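You operate a simulated robot arm through the tools that you are given. There is no shell and no other tool. Be economical: measure what you need, move in short steps, check, and stop when the job is done.

The job below is to be done with a simulated robot arm. You get a single attempt, and the scene is never put back.

## Task
Take the upper rod off the air and close its ports with the orange plugs.
Fine: red air valve shut first; blue and white air couplers into their holders; then the valve open again, the air gauge holding; leave the yellow and green ones in. Where these are worked on the way, their far stop is far enough and under half their travel is too little: red air valve.

Only the result counts: the job must be done as asked and must still hold three seconds after the hand-in. Knocking over, shifting, dropping, spilling or breaking anything else fails it.

## Robot
A 7-joint arm with a two-finger parallel gripper, fixed in place. Base frame: the origin is at the foot of the arm, x ahead of it, y to its left, z up; the work surface is at about z = 860. Lengths are in mm, angles in rad, forces in N, time in s.
With the tool pointing down near the work surface it reaches from about 280 to 740 mm from the base axis. Its first joint turns from -2.007 to 2.007 rad. Payload 3.91 kg.
Tool frame: the origin (TCP) lies between the finger pads and is the grasp point; the fingertips stand 30 mm ahead of it; z points along the fingers, y is the line along which they close. Largest opening 110 mm; finger width 20, thickness 10; the body of the gripper, 48 by 112 mm, starts 55 mm behind the TCP.
Orientation is that of the tool frame in the base frame, as [roll, pitch, yaw] about the fixed x, y, z axes, in that order (R = Rz(yaw) Ry(pitch) Rx(roll)). With the fingers straight down and closing along the base's y, the tool's x points along the base's -x, its y along +y and its z along -z.

## Interface
- The arm moves only by the tool step_arm. Its argument "motion" is a list of rows, each an object (a shift or turn left out is 0, a gripper value left out holds the last) with "dp": the shift along the tool's x, y, z in units of 150 mm (1.0 is 150 mm), a list of three; "rotation": the turn, a rotation vector about the tool's x, y, z in units of 45 degrees (1.0 is 45 degrees), a list of three; "hand": the closure in counts, from 0 (fully open) to 255 (shut). In form: [{"dp": [x, y, z], "rotation": [ax, ay, az], "hand": hand}, ...]. A call has 1 to 8 rows; each row is the pose to reach, as a shift and turn from the pose commanded when the call began, along the tool's axes at that moment. A call with a number of a shift or a turn outside -1 to 1 is refused whole. A row lasts 0.2 s, in which the tool goes at most 50 mm and 0.15 rad; a call with a longer step from one row to the next is refused whole, and so is a gripper value outside its range. Where a pose cannot be reached the arm comes as near as it can. A force on the tool above 40 N (or 10 N above the force at the start of the call, whichever is more), or a blocked arm, ends the call early, and 0.2 s more pass. Each finger travels about 108 mm/s and halts on what it meets, pressing with about 40 N; the grip force reading is that of the motor and also rises with nothing between the fingers. The clock runs only during rows and for 0.2 s after the last one: add rows that repeat a pose to give the fingers time. It gives the time, the measured TCP pose, the force on the tool (base axes), the opening and the grip force at its end, in the units of the frame above (readings bear some noise), with the torque about the TCP (base axes, N m) and any sound that the robot's microphone picked up.
- Cameras (640 x 400 px; columns grow to the right, rows downward): "scene" is fixed at [41.7, -653.6, 1651]; the picture's right is [0.71, -0.71, 0.00], its down [-0.47, -0.47, -0.74] and it looks along [0.52, 0.53, -0.67] (base axes); focal length 293 px, centre (320, 200). "wrist" rides on the gripper at [72, 17, -103] in the tool frame; the picture's right is [-0.23, 0.97, 0.00], its down [-0.76, -0.18, -0.62] and it looks along [-0.61, -0.14, 0.78] (tool axes); focal length 222 px, centre (320, 200). There is no depth. A picture from a camera that has moved, and an enlarged one, comes with that camera's place and axes in the base frame and with its lens. The place of the scene camera against the robot may be out by one fixed shift of up to 12 mm in any direction.
- get_image(camera): a new picture of that camera. No time passes.
- slide_trunk(by): slides the trunk up (or, below 0, down) by that many mm; the arm rides with it, the base frame stays. It gives what a move gives, with no picture.
- close_up(camera, box): a new picture of the part [left, top, right, bottom] of that camera's present view, enlarged. No time passes.
- close_job(): hands the job in; it is judged then, once.

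Work in short steps. Places have to be worked out from the pictures, the camera data and where the tool is seen: move nearer, look again, correct. Check each grasp and each placing, and mend what went wrong. You have 120 turns and 84 pictures in all, those below and enlarged ones among them. Open the gripper and draw the arm clear of the work before you hand the job in, unless the task says otherwise; then end with one line.

The tools are called as a command line: name --argument value ..., lists and objects as JSON in quotes. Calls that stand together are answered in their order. step_arm: Moves the arm, as the interface text tells. Its arguments: {"type":"object","properties":{"motion":{"type":"array","items":{"type":"object","properties":{"dp":{"type":"array","items":{"type":"number"}},"rotation":{"type":"array","items":{"type":"number"}},"hand":{"type":"number"}}}}},"required":["motion"]} The other tools are called the same way: slide_trunk (by) slides the trunk up or down; get_image (camera) takes a picture; close_up (camera, box) takes an enlarged picture of a part of a camera's view; close_job () hands the job in.

At the start:

```text
time_s: 0.0
position: [433.6, -184.1, 1394.8]
tcp_rot: [-3.141, 0.002, -3.142]
force: [0.0, -0.3, 0.2]
torque: [-0.02, -0.02, 0.03]
gripper_width: 110.0
finger_force: 0.1
trunk travel left (down, up): [-900.0, 90.0]
```

scene: 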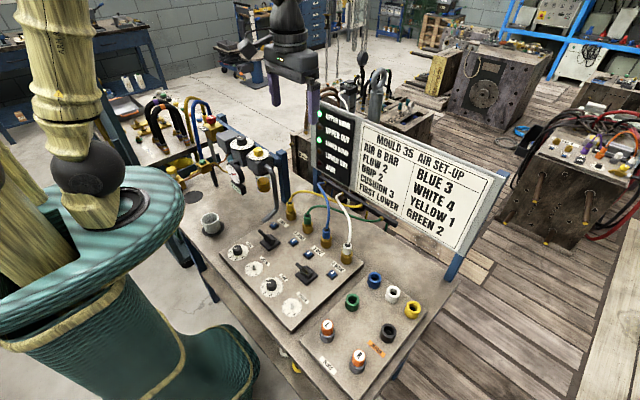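
wrist: 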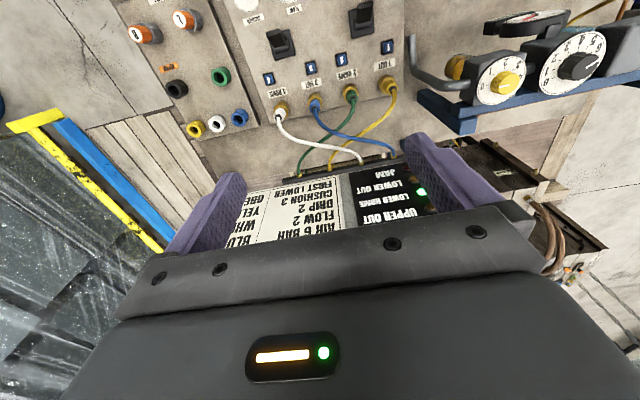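

The panel, couplers, plugs and holders are visible but small; I take enlargements to read labels.

close_up --camera "scene" --box '[200, 120, 380, 330]'

close_up --camera "scene" --box '[300, 250, 460, 390]'

close_up --camera "wrist" --box '[110, 0, 410, 190]'

close_up --camera "scene" --box '[140, 80, 340, 240]'

```text
1.90 times, centred on (290, 225) of scene
camera zoom: at [41.7, -653.6, 1651.0], right [0.71, -0.71, 0.0], down [-0.47, -0.47, -0.74], along [0.52, 0.53, -0.67], focal length 558 px, centre (377, 152)
```

zoom: 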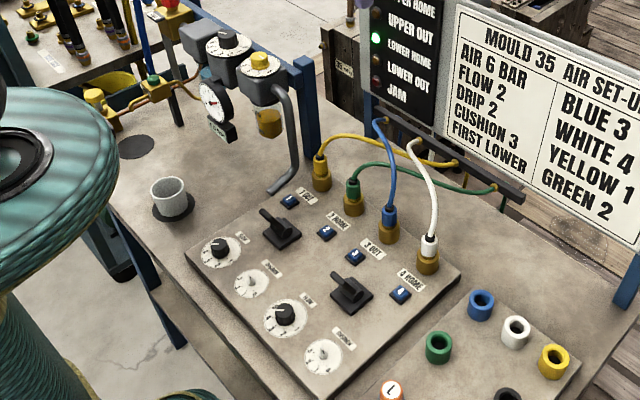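

```text
2.86 times, centred on (380, 320) of scene
camera zoom: at [41.7, -653.6, 1651.0], right [0.71, -0.71, 0.0], down [-0.47, -0.47, -0.74], along [0.52, 0.53, -0.67], focal length 837 px, centre (149, -143)
```

zoom: 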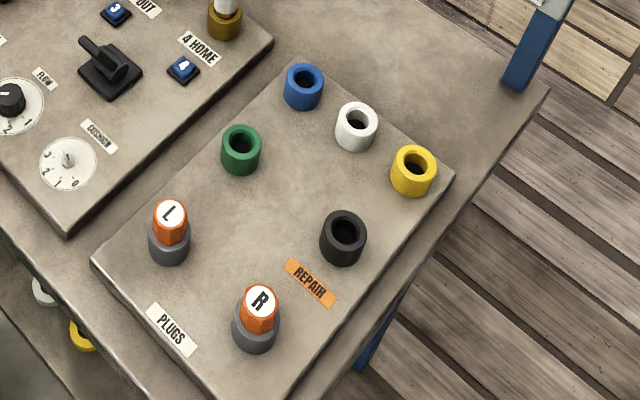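

```text
2.11 times, centred on (260, 95) of wrist
camera zoom: at [360.2, -167.2, 1497.3], right [0.23, 0.97, 0.0], down [0.76, -0.18, 0.62], along [0.61, -0.14, -0.78], focal length 468 px, centre (446, 421)
```

zoom: 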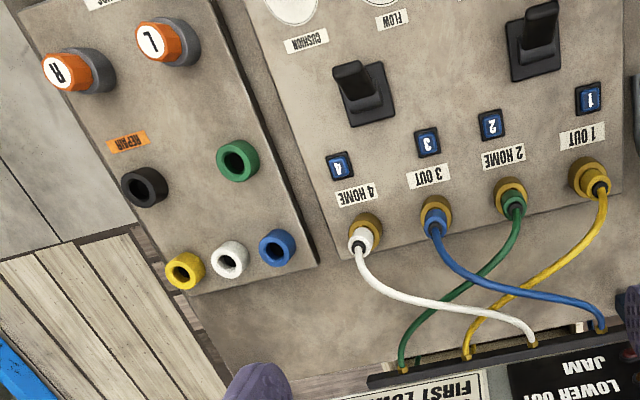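

```text
2.50 times, centred on (240, 160) of scene
camera zoom: at [41.7, -653.6, 1651.0], right [0.71, -0.71, 0.0], down [-0.47, -0.47, -0.74], along [0.52, 0.53, -0.67], focal length 732 px, centre (520, 300)
```

zoom: 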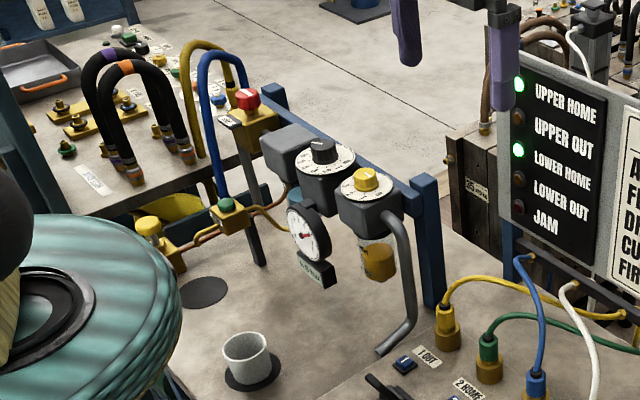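

Ports run along y at x≈505 with white (4) at y≈-297, blue (3) at y≈-211; holders near (490,-480). The red valve is at the left-hand air unit; I move left to look at it.

step_arm --motion '[{"dp": [0.1, 0.33, 0]}, {"dp": [0.2, 0.66, 0]}, {"dp": [0.3, 0.99, 0]}]'

step_arm --motion '[{"dp": [0.1, 0.33, 0]}, {"dp": [0.2, 0.66, 0]}, {"dp": [0.3, 0.99, 0]}]'

get_image --camera "wrist"

```text
refused: row 1 steps farther than a row can; nothing moved
```

```text
refused: row 1 steps farther than a row can; nothing moved
```

```text
77 pictures are left
camera wrist: at [360.2, -167.2, 1497.3], right [0.23, 0.97, 0.0], down [0.76, -0.18, 0.62], along [0.61, -0.14, -0.78], focal length 222 px, centre (320, 200)
```

wrist: 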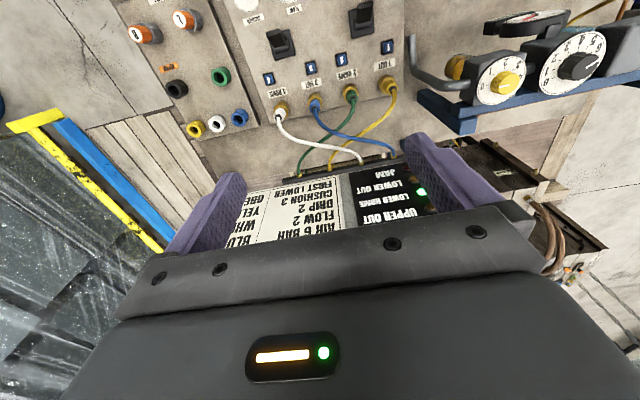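

The row step was too long; I repeat with smaller rows.

step_arm --motion '[{"dp": [0.07, 0.3, 0]}, {"dp": [0.14, 0.6, 0]}, {"dp": [0.2, 0.9, 0]}]'

step_arm --motion '[{"dp": [0.07, 0.3, 0]}, {"dp": [0.14, 0.6, 0]}, {"dp": [0.2, 0.9, 0]}]'

get_image --camera "wrist"

```text
time_s: 0.8
position: [403.0, -48.4, 1396.4]
tcp_rot: [-3.14, 0.0, 3.142]
force: [0.0, 0.2, 0.1]
torque: [-0.02, 0.0, 0.01]
gripper_width: 110.2
finger_force: 0.1
trunk travel left (down, up): [-900.0, 90.0]
```

```text
time_s: 1.6
position: [373.8, 86.9, 1395.5]
tcp_rot: [-3.141, -0.001, 3.14]
force: [0.1, 0.6, -0.5]
torque: [0.01, 0.0, 0.01]
gripper_width: 110.0
finger_force: 0.1
trunk travel left (down, up): [-900.0, 90.0]
```

```text
76 pictures are left
camera wrist: at [300.9, 104.1, 1497.9], right [0.23, 0.97, 0.0], down [0.76, -0.18, 0.62], along [0.61, -0.14, -0.78], focal length 222 px, centre (320, 200)
```

wrist: 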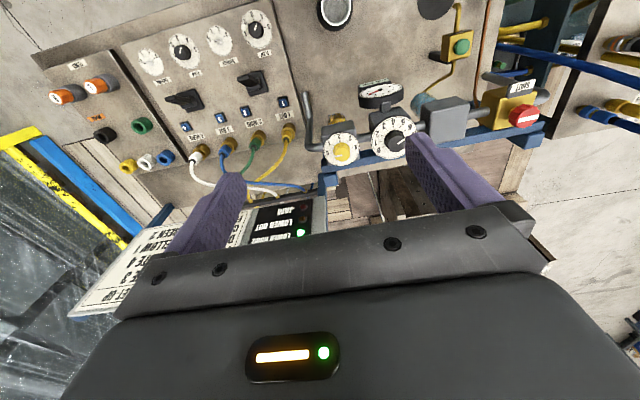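

The red valve sits on a yellow body with "SHUT" label, roughly (495,430,1090). I move closer for a better view.

step_arm --motion '[{"dp": [0.07, 0.3, 0]}, {"dp": [0.14, 0.6, 0]}, {"dp": [0.2, 0.9, 0]}]'

step_arm --motion '[{"dp": [0.07, 0.3, 0]}, {"dp": [0.14, 0.6, 0]}, {"dp": [0.2, 0.9, 0]}]'

get_image --camera "wrist"

```text
time_s: 2.4
position: [344.1, 227.4, 1392.8]
tcp_rot: [-3.14, -0.001, -3.141]
force: [0.0, 1.7, 0.5]
torque: [-0.05, -0.07, 0.03]
gripper_width: 110.4
finger_force: 0.0
trunk travel left (down, up): [-900.0, 90.0]
```

```text
time_s: 3.2
position: [313.4, 360.1, 1394.6]
tcp_rot: [-3.139, 0.001, 3.139]
force: [-0.8, 0.1, 0.0]
torque: [0.01, 0.01, -0.01]
gripper_width: 109.9
finger_force: 0.1
trunk travel left (down, up): [-900.0, 90.0]
```

```text
75 pictures are left
camera wrist: at [241.1, 378.0, 1496.7], right [0.23, 0.97, 0.0], down [0.76, -0.18, 0.62], along [0.61, -0.14, -0.78], focal length 222 px, centre (320, 200)
```

wrist: 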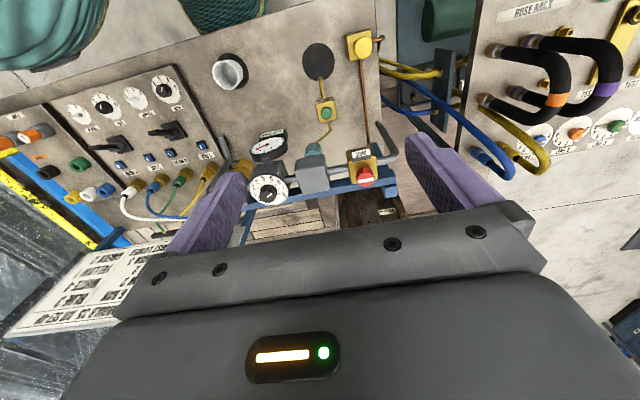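

Red knob triangulates to about (504,414,1113). I zoom in to read its kind.

close_up --camera "wrist" --box '[240, 90, 420, 220]'

close_up --camera "scene" --box '[180, 90, 270, 180]'

```text
3.08 times, centred on (330, 155) of wrist
camera zoom: at [241.1, 378.0, 1496.7], right [0.23, 0.97, 0.0], down [0.76, -0.18, 0.62], along [0.61, -0.14, -0.78], focal length 684 px, centre (289, 338)
```

zoom: 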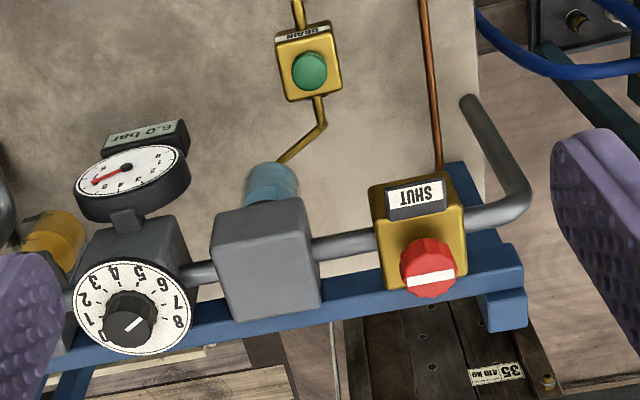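

```text
4.44 times, centred on (225, 135) of scene
camera zoom: at [41.7, -653.6, 1651.0], right [0.71, -0.71, 0.0], down [-0.47, -0.47, -0.74], along [0.52, 0.53, -0.67], focal length 1302 px, centre (742, 489)
```

zoom: 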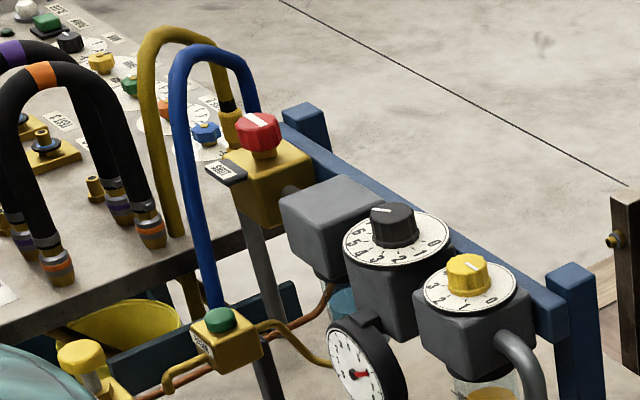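

The red knob has a vertical axis, its white bar lying along the pipe (open). I approach to above it at z≈1220 for a sharper look.

step_arm --motion '[{"dp": [-0.2, 0.07, 0.2]}, {"dp": [-0.4, 0.13, 0.4]}, {"dp": [-0.6, 0.19, 0.6]}]'

step_arm --motion '[{"dp": [-0.2, 0.06, 0.2]}, {"dp": [-0.4, 0.12, 0.4]}, {"dp": [-0.6, 0.17, 0.55]}]'

get_image --camera "wrist"

```text
time_s: 4.0
position: [406.9, 387.9, 1305.2]
tcp_rot: [-3.139, -0.002, -3.141]
force: [-0.4, 1.2, -0.2]
torque: [-0.03, 0.01, 0.0]
gripper_width: 110.0
finger_force: 0.2
trunk travel left (down, up): [-900.0, 90.0]
```

```text
time_s: 4.8
position: [496.8, 408.8, 1221.8]
tcp_rot: [-3.139, -0.001, 3.141]
force: [-0.6, -0.2, -0.3]
torque: [-0.01, 0.03, -0.02]
gripper_width: 110.2
finger_force: 0.1
trunk travel left (down, up): [-900.0, 90.0]
```

```text
72 pictures are left
camera wrist: at [423.8, 427.2, 1324.3], right [0.23, 0.97, 0.0], down [0.76, -0.18, 0.62], along [0.61, -0.14, -0.78], focal length 222 px, centre (320, 200)
```

wrist: 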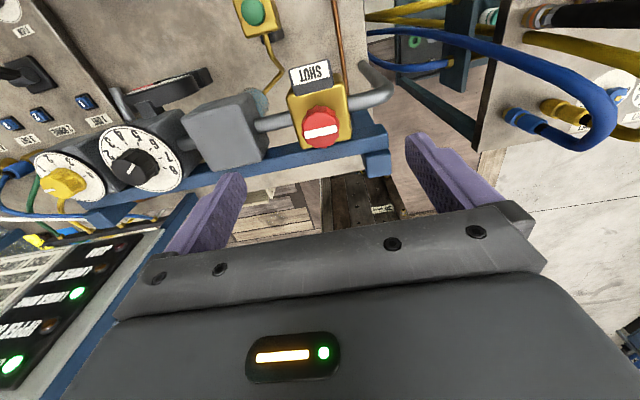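

Knob top is around (497,411,1125), about 34 mm wide. I narrow the fingers to ~70 mm and lower to z≈1150 for another look.

step_arm --motion '[{"dp": [0, 0.015, 0.16], "hand": 93}, {"dp": [0, 0.015, 0.32]}, {"dp": [0, 0.015, 0.48]}, {"dp": [0, 0.015, 0.48]}]'

get_image --camera "wrist"

close_up --camera "scene" --box '[180, 70, 280, 170]'

```text
time_s: 5.8
position: [494.6, 411.9, 1151.4]
tcp_rot: [-3.14, -0.001, -3.141]
force: [0.6, 1.1, 0.0]
torque: [-0.02, 0.04, 0.01]
gripper_width: 69.6
finger_force: 0.0
trunk travel left (down, up): [-900.0, 90.0]
```

```text
71 pictures are left
camera wrist: at [420.9, 428.1, 1253.2], right [0.23, 0.97, 0.0], down [0.76, -0.18, 0.62], along [0.61, -0.14, -0.78], focal length 222 px, centre (320, 200)
```

wrist: 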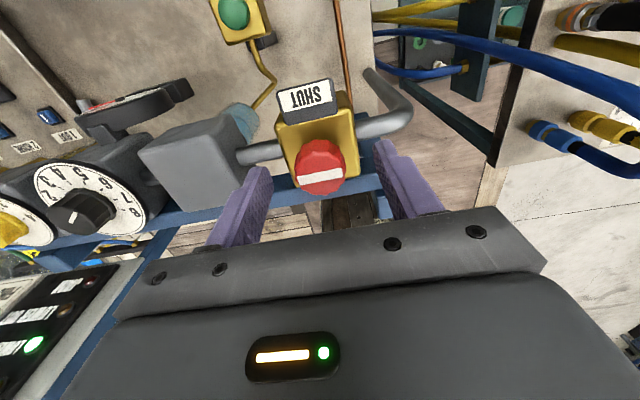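

```text
4.00 times, centred on (230, 120) of scene
camera zoom: at [41.7, -653.6, 1651.0], right [0.71, -0.71, 0.0], down [-0.47, -0.47, -0.74], along [0.52, 0.53, -0.67], focal length 1172 px, centre (680, 520)
```

zoom: 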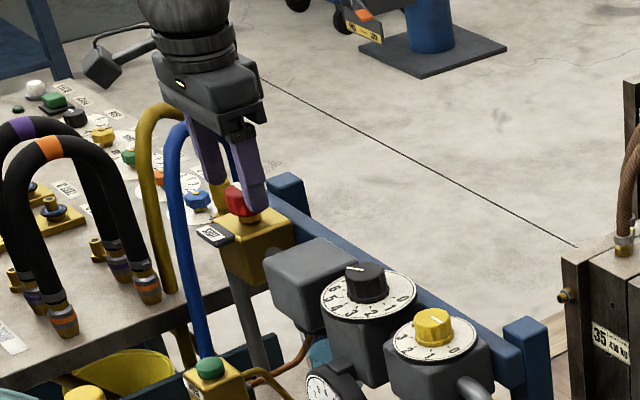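

Knob centre is about (500,410). I nudge 5 mm ahead, lower 16 mm and close on the knob.

step_arm --motion '[{"dp": [-0.035, -0.012, 0.05]}, {"dp": [-0.035, -0.012, 0.107]}, {"dp": [-0.035, -0.012, 0.107], "hand": 200}, {"dp": [-0.035, -0.012, 0.107], "hand": 200}, {"dp": [-0.035, -0.012, 0.107], "hand": 200}]'

get_image --camera "wrist"

```text
time_s: 7.0
position: [498.1, 409.7, 1133.8]
tcp_rot: [3.141, 0.0, -3.141]
force: [-0.3, -0.2, -0.4]
torque: [0.16, -0.23, 0.03]
gripper_width: 34.6
finger_force: 45.2
trunk travel left (down, up): [-900.0, 90.0]
```

```text
69 pictures are left
camera wrist: at [425.7, 426.8, 1236.4], right [0.23, 0.97, 0.0], down [0.76, -0.18, 0.62], along [0.61, -0.14, -0.78], focal length 222 px, centre (320, 200)
```

wrist: 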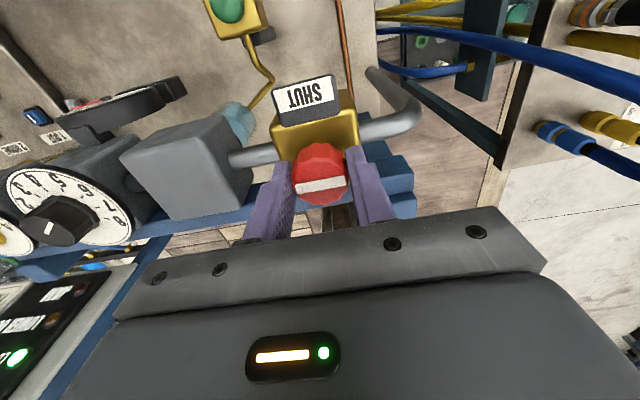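

Gripped (34.6 mm). I try clockwise (tool +z) by 45° first and check torque and the bar.

step_arm --motion '[{"rotation": [0, 0, 0.18]}, {"rotation": [0, 0, 0.36]}, {"rotation": [0, 0, 0.54]}, {"rotation": [0, 0, 0.72]}, {"rotation": [0, 0, 0.88]}, {"rotation": [0, 0, 1.0]}]'

get_image --camera "wrist"

```text
time_s: 8.4
position: [498.5, 410.1, 1133.7]
tcp_rot: [-3.14, 0.0, 2.352]
force: [-0.5, 0.6, -4.7]
torque: [0.22, 0.01, -0.01]
gripper_width: 34.9
finger_force: 45.3
trunk travel left (down, up): [-900.0, 90.0]
```

```text
68 pictures are left
camera wrist: at [459.5, 474.0, 1236.5], right [0.85, 0.53, 0.0], down [0.41, -0.67, 0.62], along [0.33, -0.53, -0.78], focal length 222 px, centre (320, 200)
```

wrist: 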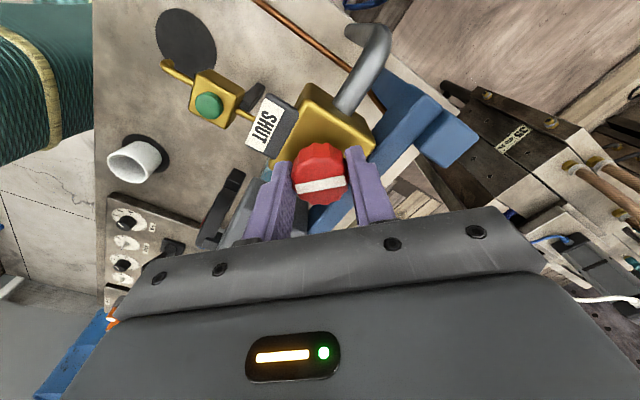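

The knob turns freely with the hand. Another 45° clockwise to the stop.

step_arm --motion '[{"rotation": [0, 0, 0.18]}, {"rotation": [0, 0, 0.36]}, {"rotation": [0, 0, 0.54]}, {"rotation": [0, 0, 0.72]}, {"rotation": [0, 0, 0.88]}, {"rotation": [0, 0, 1.0]}]'

get_image --camera "wrist"

close_up --camera "scene" --box '[180, 90, 280, 190]'

```text
time_s: 9.8
position: [500.5, 410.8, 1135.0]
tcp_rot: [3.139, 0.0, 1.571]
force: [5.5, 4.1, -1.3]
torque: [-0.36, -0.18, 0.03]
gripper_width: 34.4
finger_force: 44.4
trunk travel left (down, up): [-900.0, 90.0]
```

```text
67 pictures are left
camera wrist: at [516.1, 483.3, 1236.5], right [0.97, -0.23, 0.0], down [-0.18, -0.76, 0.62], along [-0.14, -0.61, -0.78], focal length 222 px, centre (320, 200)
```

wrist: 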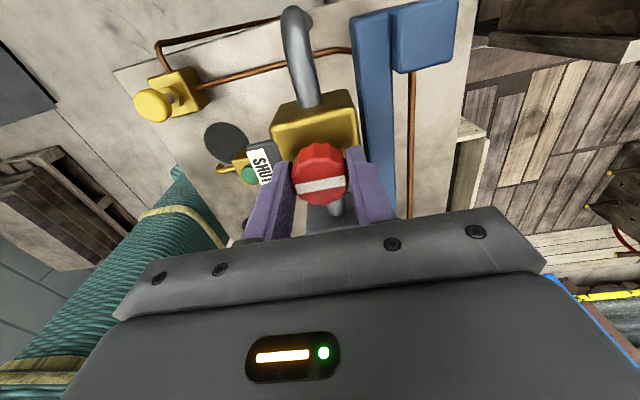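

```text
4.00 times, centred on (230, 140) of scene
camera zoom: at [41.7, -653.6, 1651.0], right [0.71, -0.71, 0.0], down [-0.47, -0.47, -0.74], along [0.52, 0.53, -0.67], focal length 1172 px, centre (680, 440)
```

zoom: 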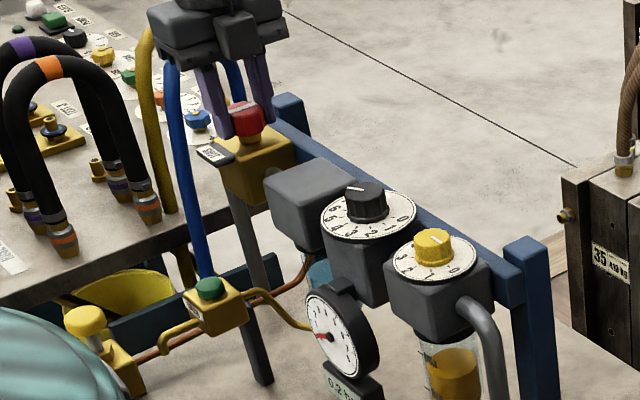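

The gauge now reads near zero and the bar points at SHUT. I release and rise, then check the gauge.

step_arm --motion '[{"hand": 116}, {"hand": 116}, {"dp": [0, 0, -0.3], "hand": 116}, {"dp": [0, 0, -0.6], "hand": 116}, {"dp": [0, 0, -0.9], "hand": 116}]'

close_up --camera "scene" --box '[200, 105, 280, 195]'

```text
time_s: 11.0
position: [498.7, 407.0, 1270.8]
tcp_rot: [3.141, 0.0, 1.571]
force: [0.4, 0.1, -0.1]
torque: [0.03, 0.0, 0.01]
gripper_width: 60.0
finger_force: 0.1
trunk travel left (down, up): [-900.0, 90.0]
```

```text
4.44 times, centred on (240, 150) of scene
camera zoom: at [41.7, -653.6, 1651.0], right [0.71, -0.71, 0.0], down [-0.47, -0.47, -0.74], along [0.52, 0.53, -0.67], focal length 1302 px, centre (676, 422)
```

zoom: 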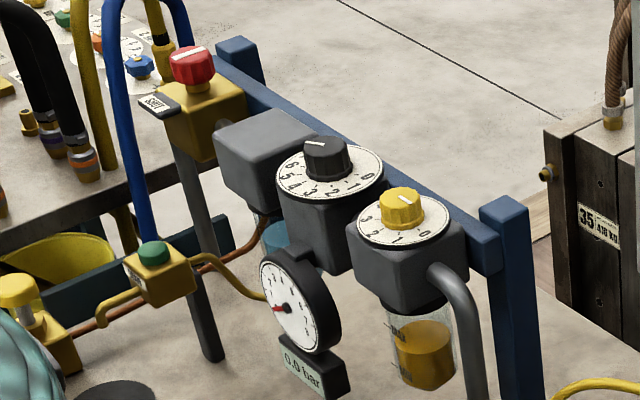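

Gauge 0.0 bar: shut. I travel back toward the couplers, rotating the hand back to fingers closing along y.

step_arm --motion '[{"dp": [-0.2, -0.08, -0.06], "rotation": [0, 0, -0.17]}, {"dp": [-0.4, -0.16, -0.12], "rotation": [0, 0, -0.34]}, {"dp": [-0.6, -0.24, -0.2], "rotation": [0, 0, -0.51]}, {"dp": [-0.8, -0.32, -0.2], "rotation": [0, 0, -0.68]}, {"dp": [-1.0, -0.4, -0.2], "rotation": [0, 0, -0.85]}, {"dp": [-1.0, -0.4, -0.2], "rotation": [0, 0, -1.0]}]'

step_arm --motion '[{"dp": [-0.14, -0.14, 0], "rotation": [0, 0, -0.17]}, {"dp": [-0.3, -0.3, 0], "rotation": [0, 0, -0.34]}, {"dp": [-0.46, -0.46, 0], "rotation": [0, 0, -0.51]}, {"dp": [-0.62, -0.62, 0], "rotation": [0, 0, -0.68]}, {"dp": [-0.78, -0.78, 0], "rotation": [0, 0, -0.85]}, {"dp": [-0.94, -0.94, 0], "rotation": [0, 0, -1.0]}]'

step_arm --motion '[{"dp": [0, -0.3, 0]}, {"dp": [0, -0.6, 0]}, {"dp": [0, -0.9, 0]}]'

step_arm --motion '[{"dp": [0, -0.3, 0.1]}, {"dp": [0, -0.6, 0.2]}, {"dp": [0, -0.9, 0.3]}]'

get_image --camera "wrist"

```text
time_s: 12.4
position: [439.2, 261.0, 1297.4]
tcp_rot: [-3.14, 0.0, 2.359]
force: [0.9, 0.2, 0.7]
torque: [0.0, -0.02, -0.02]
gripper_width: 59.8
finger_force: 0.1
trunk travel left (down, up): [-900.0, 90.0]
```

```text
time_s: 13.8
position: [439.1, 58.9, 1299.2]
tcp_rot: [3.139, 0.0, 3.139]
force: [-0.3, 0.0, 0.0]
torque: [0.0, 0.02, -0.03]
gripper_width: 60.1
finger_force: 0.0
trunk travel left (down, up): [-900.0, 90.0]
```

```text
time_s: 14.6
position: [437.0, -76.3, 1298.8]
tcp_rot: [3.141, 0.001, -3.142]
force: [-0.4, -1.2, 1.2]
torque: [-0.02, 0.0, 0.01]
gripper_width: 59.8
finger_force: 0.1
trunk travel left (down, up): [-900.0, 90.0]
```

```text
time_s: 15.4
position: [438.3, -211.4, 1253.0]
tcp_rot: [3.139, -0.004, -3.141]
force: [0.3, -1.3, -0.2]
torque: [0.02, 0.01, 0.02]
gripper_width: 60.0
finger_force: 0.1
trunk travel left (down, up): [-900.0, 90.0]
```

```text
64 pictures are left
camera wrist: at [365.0, -195.9, 1356.2], right [0.23, 0.97, 0.0], down [0.76, -0.18, 0.62], along [0.61, -0.14, -0.78], focal length 222 px, centre (320, 200)
```

wrist: 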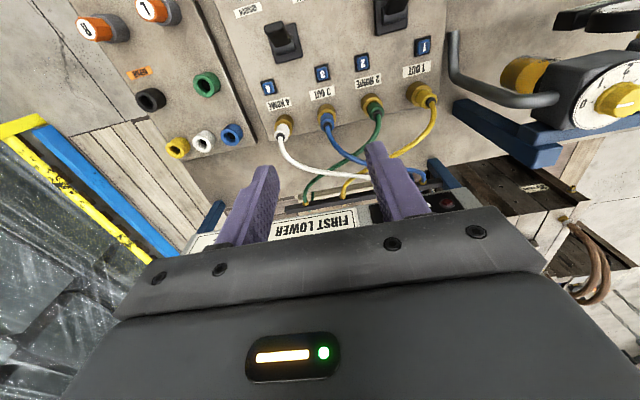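

Blue coupler is at ≈(508,-213), white at ≈(508,-301). I descend toward blue to refine.

step_arm --motion '[{"dp": [-0.11, 0, 0.28]}, {"dp": [-0.22, 0, 0.56]}, {"dp": [-0.33, 0, 0.84]}, {"dp": [-0.44, -0.01, 1.0]}]'

get_image --camera "wrist"

```text
time_s: 16.4
position: [504.6, -211.2, 1103.4]
tcp_rot: [3.14, 0.0, -3.141]
force: [-0.6, 0.5, -0.4]
torque: [0.03, 0.0, 0.03]
gripper_width: 60.3
finger_force: 0.0
trunk travel left (down, up): [-900.0, 90.0]
```

```text
63 pictures are left
camera wrist: at [431.1, -194.7, 1206.3], right [0.23, 0.97, 0.0], down [0.76, -0.18, 0.62], along [0.61, -0.14, -0.78], focal length 222 px, centre (320, 200)
```

wrist: 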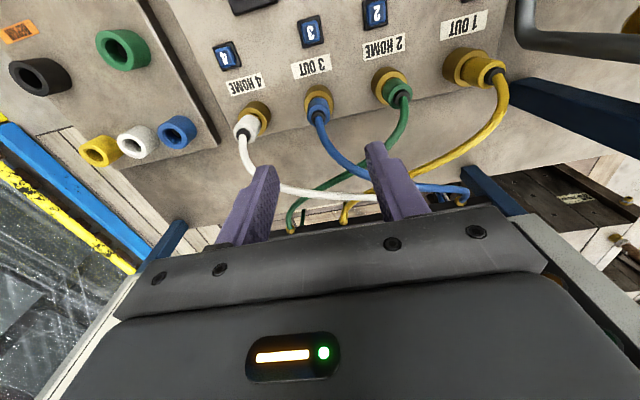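

Blue coupler top reads ≈(511,-214,~935). I lower to TCP z≈1010 and look again.

step_arm --motion '[{"dp": [-0.02, -0.015, 0.3]}, {"dp": [-0.04, -0.015, 0.6]}]'

get_image --camera "wrist"

close_up --camera "scene" --box '[280, 170, 380, 280]'

```text
time_s: 17.0
position: [509.4, -213.7, 1014.1]
tcp_rot: [3.141, -0.001, 3.141]
force: [-0.1, -0.3, 0.6]
torque: [0.01, 0.02, -0.01]
gripper_width: 60.0
finger_force: 0.1
trunk travel left (down, up): [-900.0, 90.0]
```

```text
62 pictures are left
camera wrist: at [435.8, -197.2, 1117.1], right [0.23, 0.97, 0.0], down [0.76, -0.18, 0.62], along [0.61, -0.14, -0.78], focal length 222 px, centre (320, 200)
```

wrist: 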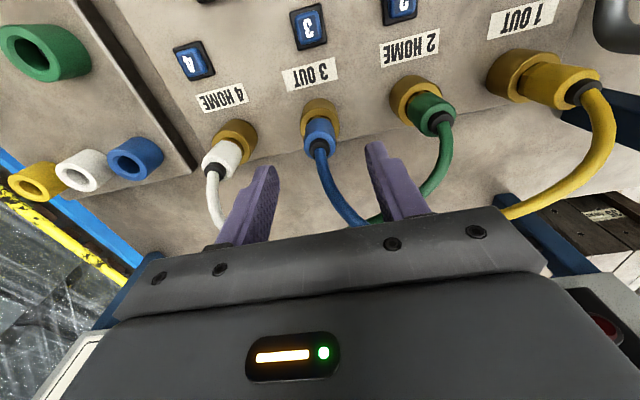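

```text
3.64 times, centred on (330, 225) of scene
camera zoom: at [41.7, -653.6, 1651.0], right [0.71, -0.71, 0.0], down [-0.47, -0.47, -0.74], along [0.52, 0.53, -0.67], focal length 1065 px, centre (284, 109)
```

zoom: 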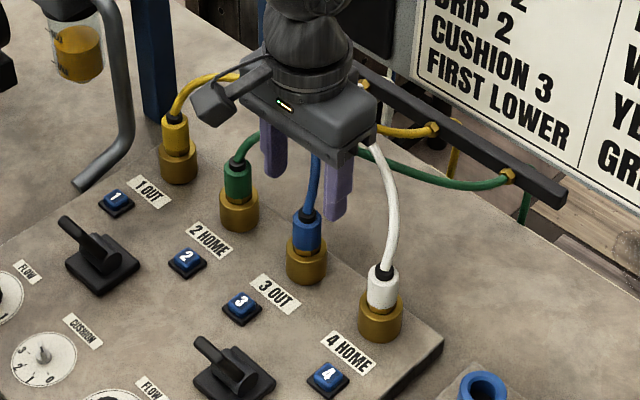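

Blue coupler body: top ≈(513,-214.5,951), ~26 mm wide. I lower to z≈953 straddling it and close.

step_arm --motion '[{"dp": [-0.023, -0.005, 0.2]}, {"dp": [-0.023, -0.005, 0.407]}, {"dp": [-0.023, -0.005, 0.407]}]'

get_image --camera "wrist"

```text
time_s: 17.8
position: [512.3, -216.1, 952.9]
tcp_rot: [-3.141, -0.002, -3.141]
force: [0.7, 0.5, -0.3]
torque: [-0.01, 0.01, -0.02]
gripper_width: 60.0
finger_force: 0.0
trunk travel left (down, up): [-900.0, 90.0]
```

```text
60 pictures are left
camera wrist: at [439.6, -198.1, 1055.3], right [0.23, 0.97, 0.0], down [0.76, -0.18, 0.62], along [0.61, -0.14, -0.78], focal length 222 px, centre (320, 200)
```

wrist: 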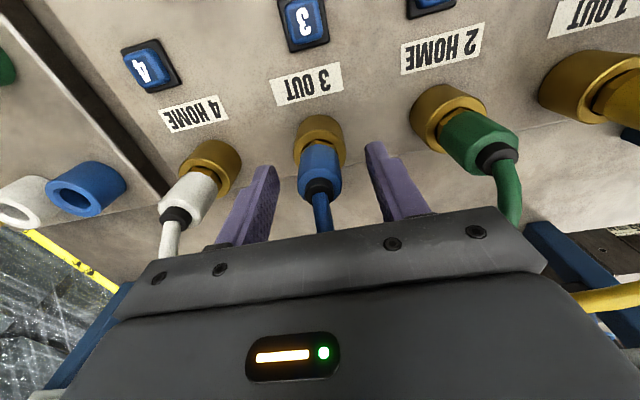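

Well centred between the fingers. I close on the blue body.

step_arm --motion '[{"dp": [0, 0.01, 0.02], "hand": 225}, {"dp": [0, 0.01, 0.02], "hand": 225}, {"dp": [0, 0.01, 0.02], "hand": 225}]'

step_arm --motion '[{"dp": [0, 0, -0.05]}, {"dp": [0, 0, -0.12]}, {"dp": [0, 0, -0.2]}, {"dp": [0, 0, -0.3]}]'

get_image --camera "wrist"

```text
time_s: 18.6
position: [513.5, -214.6, 950.4]
tcp_rot: [-3.139, 0.002, 3.14]
force: [-2.2, -8.5, 6.1]
torque: [-0.53, 0.06, 0.0]
gripper_width: 24.6
finger_force: 40.0
trunk travel left (down, up): [-900.0, 90.0]
```

```text
time_s: 19.6
position: [515.2, -210.8, 998.7]
tcp_rot: [3.141, 0.005, 3.141]
force: [0.2, 0.8, 0.1]
torque: [-0.02, -0.05, -0.01]
gripper_width: 13.1
finger_force: 0.1
trunk travel left (down, up): [-900.0, 90.0]
```

```text
59 pictures are left
camera wrist: at [441.9, -194.1, 1100.9], right [0.23, 0.97, 0.0], down [0.76, -0.18, 0.63], along [0.61, -0.14, -0.78], focal length 222 px, centre (320, 200)
```

wrist: 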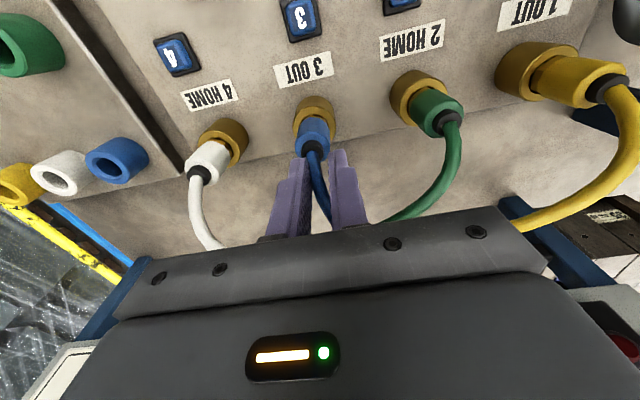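

The grip slipped off (fingers at 13 mm) and the coupler stayed. I regrip deeper, at y≈-216, with full closing command.

step_arm --motion '[{"dp": [0.01, -0.035, 0], "hand": 130}, {"dp": [0.01, -0.035, 0], "hand": 130}, {"dp": [0.01, -0.035, 0.18], "hand": 130}, {"dp": [0.01, -0.035, 0.36], "hand": 130}, {"dp": [0.01, -0.035, 0.36], "hand": 255}, {"dp": [0.01, -0.035, 0.36], "hand": 255}, {"dp": [0.01, -0.035, 0.36], "hand": 255}]'

get_image --camera "wrist"

```text
time_s: 21.2
position: [513.2, -214.2, 940.7]
tcp_rot: [3.139, -0.001, -3.14]
force: [-0.9, 15.3, -0.5]
torque: [1.08, -0.23, 0.47]
gripper_width: 37.8
finger_force: 44.5
trunk travel left (down, up): [-900.0, 90.0]
```

```text
58 pictures are left
camera wrist: at [439.8, -198.4, 1043.6], right [0.23, 0.97, 0.0], down [0.76, -0.18, 0.62], along [0.61, -0.14, -0.78], focal length 222 px, centre (320, 200)
```

wrist: 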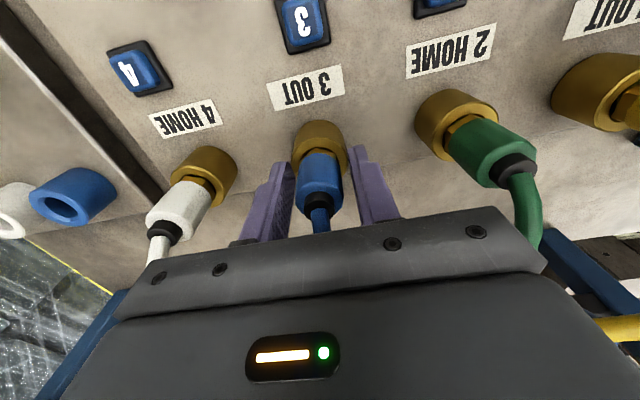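

The tips caught the brass socket (37.8 mm). I open, raise 6 mm, centre at y≈-215 and grip again.

step_arm --motion '[{"dp": [0, 0, 0], "hand": 140}, {"dp": [0, 0.006, -0.04], "hand": 140}, {"dp": [0, 0.006, -0.04], "hand": 255}, {"dp": [0, 0.006, -0.04], "hand": 255}, {"dp": [0, 0.006, -0.04], "hand": 255}]'

```text
time_s: 22.4
position: [512.1, -214.8, 947.5]
tcp_rot: [3.142, -0.002, 3.141]
force: [-0.4, 10.0, -1.9]
torque: [0.5, -0.03, 0.0]
gripper_width: 24.5
finger_force: 39.9
trunk travel left (down, up): [-900.0, 90.0]
```

On the body again (24.5 mm), lower this time. I pull up slowly by a few mm, watching the force.

step_arm --motion '[{"dp": [0, 0.005, -0.015]}, {"dp": [0, 0.005, -0.03]}, {"dp": [0, 0.005, -0.045]}, {"dp": [0, 0.005, -0.06]}]'

```text
time_s: 23.4
position: [512.9, -216.2, 954.7]
tcp_rot: [3.14, -0.004, -3.142]
force: [0.0, 8.0, -26.4]
torque: [0.47, 0.01, 0.05]
gripper_width: 24.4
finger_force: 40.3
trunk travel left (down, up): [-900.0, 90.0]
```

26 N of pull; I look whether the coupler rose or the pads slide.

close_up --camera "wrist" --box '[220, 80, 440, 240]'

close_up --camera "scene" --box '[290, 210, 370, 270]'

```text
2.50 times, centred on (330, 160) of wrist
camera zoom: at [439.9, -198.4, 1058.0], right [0.23, 0.97, 0.0], down [0.76, -0.18, 0.62], along [0.6, -0.14, -0.78], focal length 555 px, centre (295, 300)
```

zoom: 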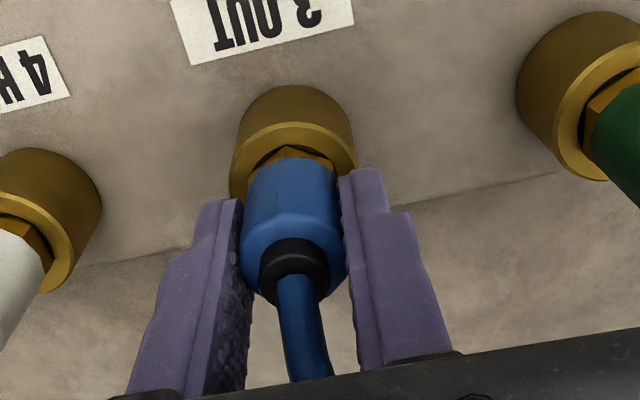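

```text
6.67 times, centred on (330, 240) of scene
camera zoom: at [41.7, -653.6, 1651.0], right [0.71, -0.71, 0.0], down [-0.47, -0.47, -0.74], along [0.52, 0.53, -0.67], focal length 1953 px, centre (253, -67)
```

zoom: 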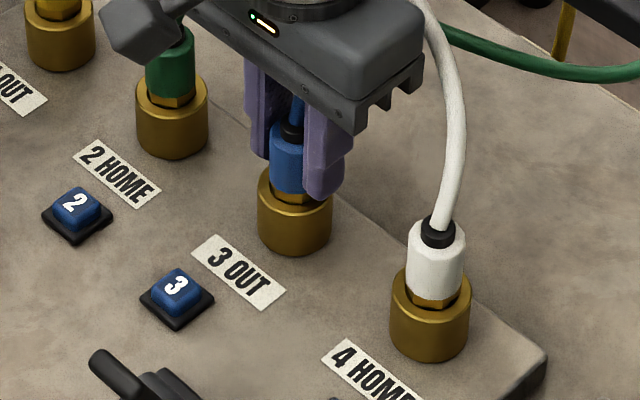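

Unclear whether it moved; I pull 6 mm further with a check.

step_arm --motion '[{"dp": [0, 0.008, -0.015]}, {"dp": [0, 0.008, -0.03]}, {"dp": [0, 0.008, -0.045]}]'

close_up --camera "wrist" --box '[220, 80, 440, 240]'

```text
time_s: 24.2
position: [515.3, -215.0, 961.1]
tcp_rot: [-3.141, -0.001, 3.141]
force: [-3.6, 2.0, -24.1]
torque: [0.13, 0.16, 0.02]
gripper_width: 24.6
finger_force: 40.0
trunk travel left (down, up): [-900.0, 90.0]
```

```text
2.50 times, centred on (330, 160) of wrist
camera zoom: at [440.8, -198.3, 1065.0], right [0.23, 0.97, 0.0], down [0.76, -0.18, 0.62], along [0.61, -0.14, -0.78], focal length 555 px, centre (295, 300)
```

zoom: 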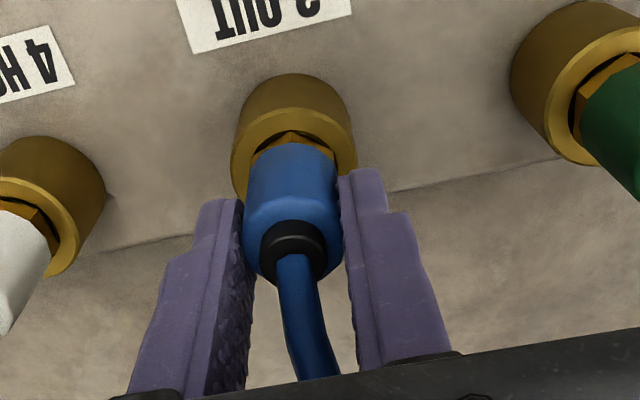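

The pads slide at ~25 N while the coupler stays; it seems to be latched. I regrip low and try a counter-clockwise twist.

step_arm --motion '[{"hand": 140}, {"dp": [0.015, 0, 0.09], "hand": 140}, {"dp": [0.015, 0, 0.09], "hand": 255}, {"dp": [0.015, 0, 0.09], "hand": 255}, {"dp": [0.015, 0, 0.09], "hand": 255}]'

step_arm --motion '[{"rotation": [0, 0, -0.15]}, {"rotation": [0, 0, -0.3]}, {"rotation": [0, 0, -0.45]}]'

close_up --camera "wrist" --box '[220, 80, 440, 240]'

```text
time_s: 25.4
position: [509.9, -215.0, 949.5]
tcp_rot: [-3.14, 0.001, 3.141]
force: [3.4, 0.6, 5.0]
torque: [-0.03, -0.21, 0.0]
gripper_width: 24.6
finger_force: 40.1
trunk travel left (down, up): [-900.0, 90.0]
```

```text
time_s: 26.2
position: [511.0, -215.2, 950.1]
tcp_rot: [3.14, 0.0, -2.784]
force: [6.0, -6.4, 4.1]
torque: [-0.32, -0.27, -0.02]
gripper_width: 24.6
finger_force: 40.3
trunk travel left (down, up): [-900.0, 90.0]
```

```text
2.50 times, centred on (330, 160) of wrist
camera zoom: at [436.1, -224.6, 1051.9], right [-0.12, 0.99, 0.0], down [0.78, 0.1, 0.62], along [0.62, 0.08, -0.78], focal length 555 px, centre (295, 300)
```

zoom: 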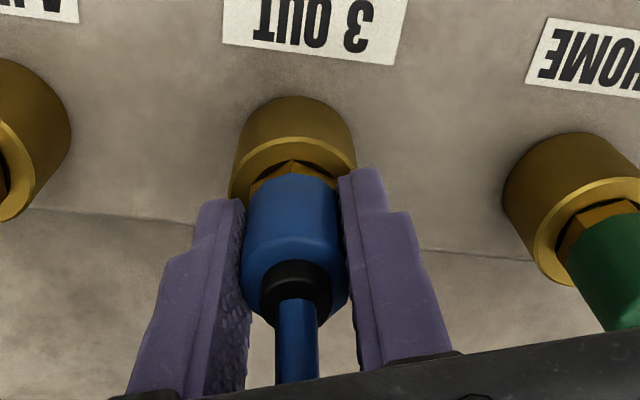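

The coupler seems to turn freely with the hand. I turn further counter-clockwise, then pull gently.

step_arm --motion '[{"rotation": [0, 0, -0.18]}, {"rotation": [0, 0, -0.36]}, {"rotation": [0, 0, -0.54]}, {"rotation": [0, 0, -0.72]}, {"rotation": [0, 0, -0.72]}]'

step_arm --motion '[{"dp": [0, 0, -0.015]}, {"dp": [0, 0, -0.03]}, {"dp": [0, 0, -0.045]}, {"dp": [0, 0, -0.06]}]'

close_up --camera "wrist" --box '[220, 80, 440, 240]'

```text
time_s: 27.4
position: [510.7, -215.8, 949.7]
tcp_rot: [-3.14, 0.001, -2.221]
force: [7.2, -9.7, 5.4]
torque: [-0.51, -0.43, -0.04]
gripper_width: 24.7
finger_force: 40.3
trunk travel left (down, up): [-900.0, 90.0]
```

```text
time_s: 28.4
position: [510.8, -215.0, 957.0]
tcp_rot: [3.137, -0.001, -2.221]
force: [5.1, -4.8, -28.4]
torque: [-0.31, -0.34, -0.05]
gripper_width: 25.0
finger_force: 40.3
trunk travel left (down, up): [-900.0, 90.0]
```

```text
2.50 times, centred on (330, 160) of wrist
camera zoom: at [454.0, -262.7, 1058.8], right [-0.64, 0.77, 0.01], down [0.61, 0.5, 0.62], along [0.48, 0.4, -0.78], focal length 555 px, centre (295, 300)
```

zoom: 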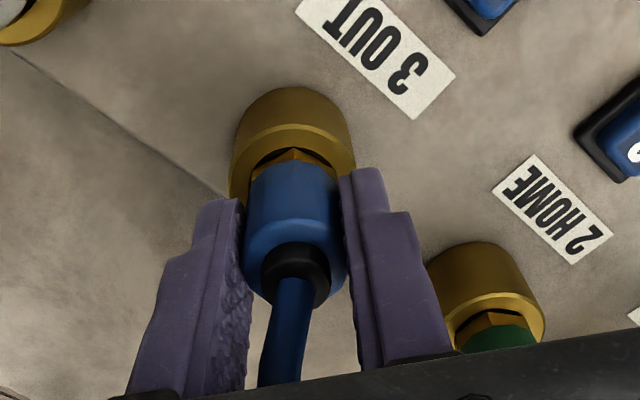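

The coupler spins without torque and still holds at 28 N. I lower again, regrip, and turn on to ~100° total before another pull.

step_arm --motion '[{"hand": 160}, {"dp": [0, 0, 0.045], "hand": 160}, {"dp": [0, 0, 0.065], "hand": 160}, {"dp": [0, 0, 0.065], "hand": 255}, {"dp": [0, 0, 0.065], "hand": 255}]'

step_arm --motion '[{"rotation": [0, 0, -0.18]}, {"rotation": [0, 0, -0.36]}, {"rotation": [0, 0, -0.54]}, {"rotation": [0, 0, -0.72]}, {"rotation": [0, 0, -0.88]}, {"rotation": [0, 0, -1.0]}]'

step_arm --motion '[{"dp": [0, 0, -0.015]}, {"dp": [0, 0, -0.03]}, {"dp": [0, 0, -0.045]}, {"dp": [0, 0, -0.06]}]'

close_up --camera "wrist" --box '[220, 80, 440, 240]'

```text
time_s: 29.6
position: [512.0, -215.4, 948.9]
tcp_rot: [-3.141, 0.001, -2.223]
force: [4.4, -3.8, 1.3]
torque: [-0.33, -0.3, 0.01]
gripper_width: 24.1
finger_force: 39.6
trunk travel left (down, up): [-900.0, 90.0]
```

```text
time_s: 31.0
position: [512.2, -215.9, 949.0]
tcp_rot: [-3.141, -0.001, -1.437]
force: [9.3, -7.4, 1.3]
torque: [-0.37, -0.45, -0.05]
gripper_width: 24.6
finger_force: 40.0
trunk travel left (down, up): [-900.0, 90.0]
```

```text
time_s: 32.0
position: [511.8, -213.7, 955.3]
tcp_rot: [3.137, 0.004, -1.436]
force: [3.0, 3.0, -26.4]
torque: [0.16, -0.2, 0.0]
gripper_width: 24.9
finger_force: 39.9
trunk travel left (down, up): [-900.0, 90.0]
```

```text
2.50 times, centred on (330, 160) of wrist
camera zoom: at [504.4, -288.2, 1057.4], right [-1.0, 0.1, 0.01], down [0.08, 0.78, 0.63], along [0.05, 0.62, -0.78], focal length 555 px, centre (295, 300)
```

zoom: 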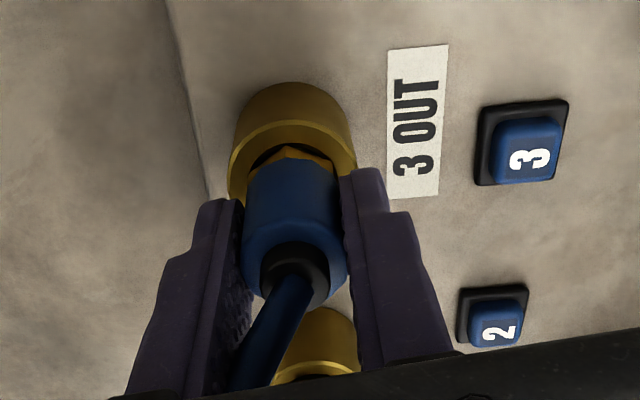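

Still latched at 26 N after ~100°. I release, back off upward, and study the numbered buttons near each port, which may be the releases.

step_arm --motion '[{"hand": 116}, {"hand": 116}, {"dp": [0, 0, -0.3]}, {"dp": [0, 0, -0.6]}, {"dp": [0, 0, -0.9]}]'

step_arm --motion '[{"rotation": [0, 0, 0.18]}, {"rotation": [0, 0, 0.36]}, {"rotation": [0, 0, 0.54]}, {"rotation": [0, 0, 0.72]}, {"rotation": [0, 0, 0.88]}, {"rotation": [0, 0, 1.0]}]'

step_arm --motion '[{"rotation": [0, 0, 0.18]}, {"rotation": [0, 0, 0.36]}, {"rotation": [0, 0, 0.54]}, {"rotation": [0, 0, 0.72]}, {"rotation": [0, 0, 0.88]}, {"rotation": [0, 0, 1.0]}]'

close_up --camera "scene" --box '[270, 210, 370, 280]'

close_up --camera "wrist" --box '[180, 40, 400, 180]'

```text
time_s: 33.2
position: [507.5, -215.3, 1094.4]
tcp_rot: [3.141, 0.002, -1.438]
force: [0.2, 0.1, -0.5]
torque: [0.0, 0.0, -0.02]
gripper_width: 59.8
finger_force: 0.1
trunk travel left (down, up): [-900.0, 90.0]
```

```text
time_s: 34.6
position: [511.5, -215.0, 1094.4]
tcp_rot: [-3.141, -0.001, -2.224]
force: [0.1, 1.0, 0.8]
torque: [-0.03, -0.04, 0.01]
gripper_width: 59.9
finger_force: 0.1
trunk travel left (down, up): [-900.0, 90.0]
```

```text
time_s: 36.0
position: [510.4, -213.8, 1093.7]
tcp_rot: [-3.14, 0.001, -3.012]
force: [-0.2, 0.3, 0.0]
torque: [0.03, 0.01, -0.01]
gripper_width: 59.7
finger_force: 0.1
trunk travel left (down, up): [-900.0, 90.0]
```

```text
5.71 times, centred on (320, 245) of scene
camera zoom: at [41.7, -653.6, 1651.0], right [0.71, -0.71, 0.0], down [-0.47, -0.47, -0.74], along [0.52, 0.53, -0.67], focal length 1674 px, centre (320, -57)
```

zoom: 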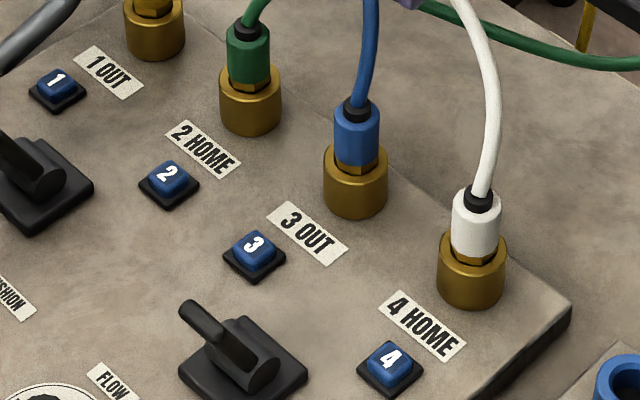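

```text
2.86 times, centred on (290, 110) of wrist
camera zoom: at [435.3, -207.0, 1195.2], right [0.1, 1.0, 0.0], down [0.78, -0.08, 0.62], along [0.62, -0.06, -0.78], focal length 635 px, centre (406, 457)
```

zoom: 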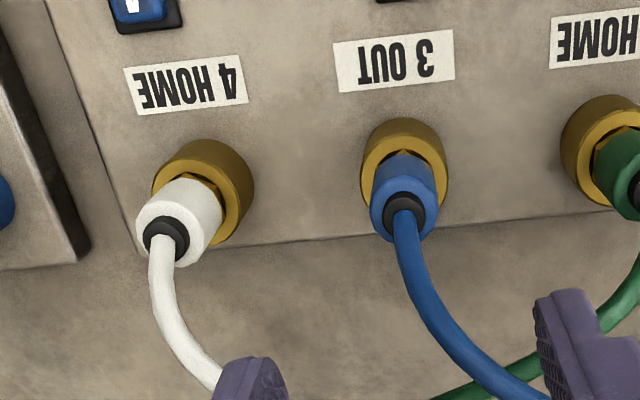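

Each port has a raised numbered push button, which plausibly is its release; button 3 lies at ≈(437,-207). I move over it with closed fingers.

step_arm --motion '[{"dp": [0.16, 0.035, 0.25], "rotation": [0, 0, 0.166], "hand": 255}, {"dp": [0.32, 0.07, 0.5], "rotation": [0, 0, 0.166]}, {"dp": [0.477, 0.109, 0.75], "rotation": [0, 0, 0.166]}, {"dp": [0.477, 0.109, 0.92], "rotation": [0, 0, 0.166]}]'

get_image --camera "wrist"

close_up --camera "scene" --box '[270, 190, 370, 280]'

```text
time_s: 37.0
position: [436.8, -208.0, 954.1]
tcp_rot: [3.141, 0.0, -3.141]
force: [0.2, -0.3, -0.4]
torque: [0.0, 0.0, 0.03]
gripper_width: 0.1
finger_force: 37.8
trunk travel left (down, up): [-900.0, 90.0]
```

```text
49 pictures are left
camera wrist: at [363.2, -190.2, 1057.4], right [0.23, 0.97, 0.0], down [0.76, -0.18, 0.62], along [0.61, -0.14, -0.78], focal length 222 px, centre (320, 200)
```

wrist: 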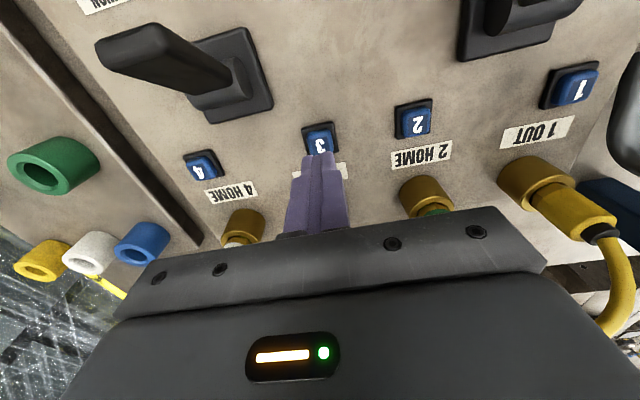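

```text
4.44 times, centred on (320, 235) of scene
camera zoom: at [41.7, -653.6, 1651.0], right [0.71, -0.71, 0.0], down [-0.47, -0.47, -0.74], along [0.52, 0.53, -0.67], focal length 1302 px, centre (320, 44)
```

zoom: 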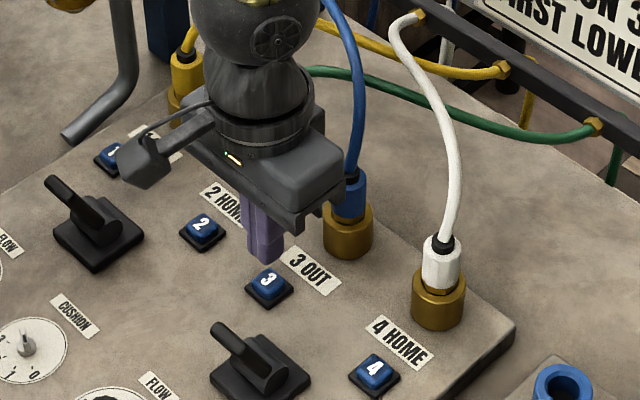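

Button 3 lies right under the fingertips at (435,-207). I press down slowly.

step_arm --motion '[{"dp": [0.01, 0, 0.08]}, {"dp": [0.01, 0, 0.13]}, {"dp": [0.01, 0, 0.17]}, {"dp": [0.01, 0, 0.2]}, {"dp": [0.01, 0, 0.22]}]'

close_up --camera "scene" --box '[270, 190, 370, 280]'

```text
time_s: 38.2
position: [436.6, -208.9, 921.9]
tcp_rot: [3.142, 0.001, -3.14]
force: [-0.1, -1.5, 2.2]
torque: [-0.04, -0.01, -0.05]
gripper_width: 0.0
finger_force: 37.7
trunk travel left (down, up): [-900.0, 90.0]
heard: click
```

```text
4.44 times, centred on (320, 235) of scene
camera zoom: at [41.7, -653.6, 1651.0], right [0.71, -0.71, 0.0], down [-0.47, -0.47, -0.74], along [0.52, 0.53, -0.67], focal length 1302 px, centre (320, 44)
```

zoom: 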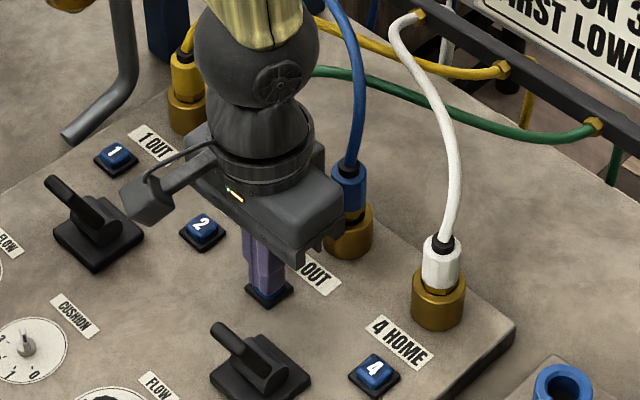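

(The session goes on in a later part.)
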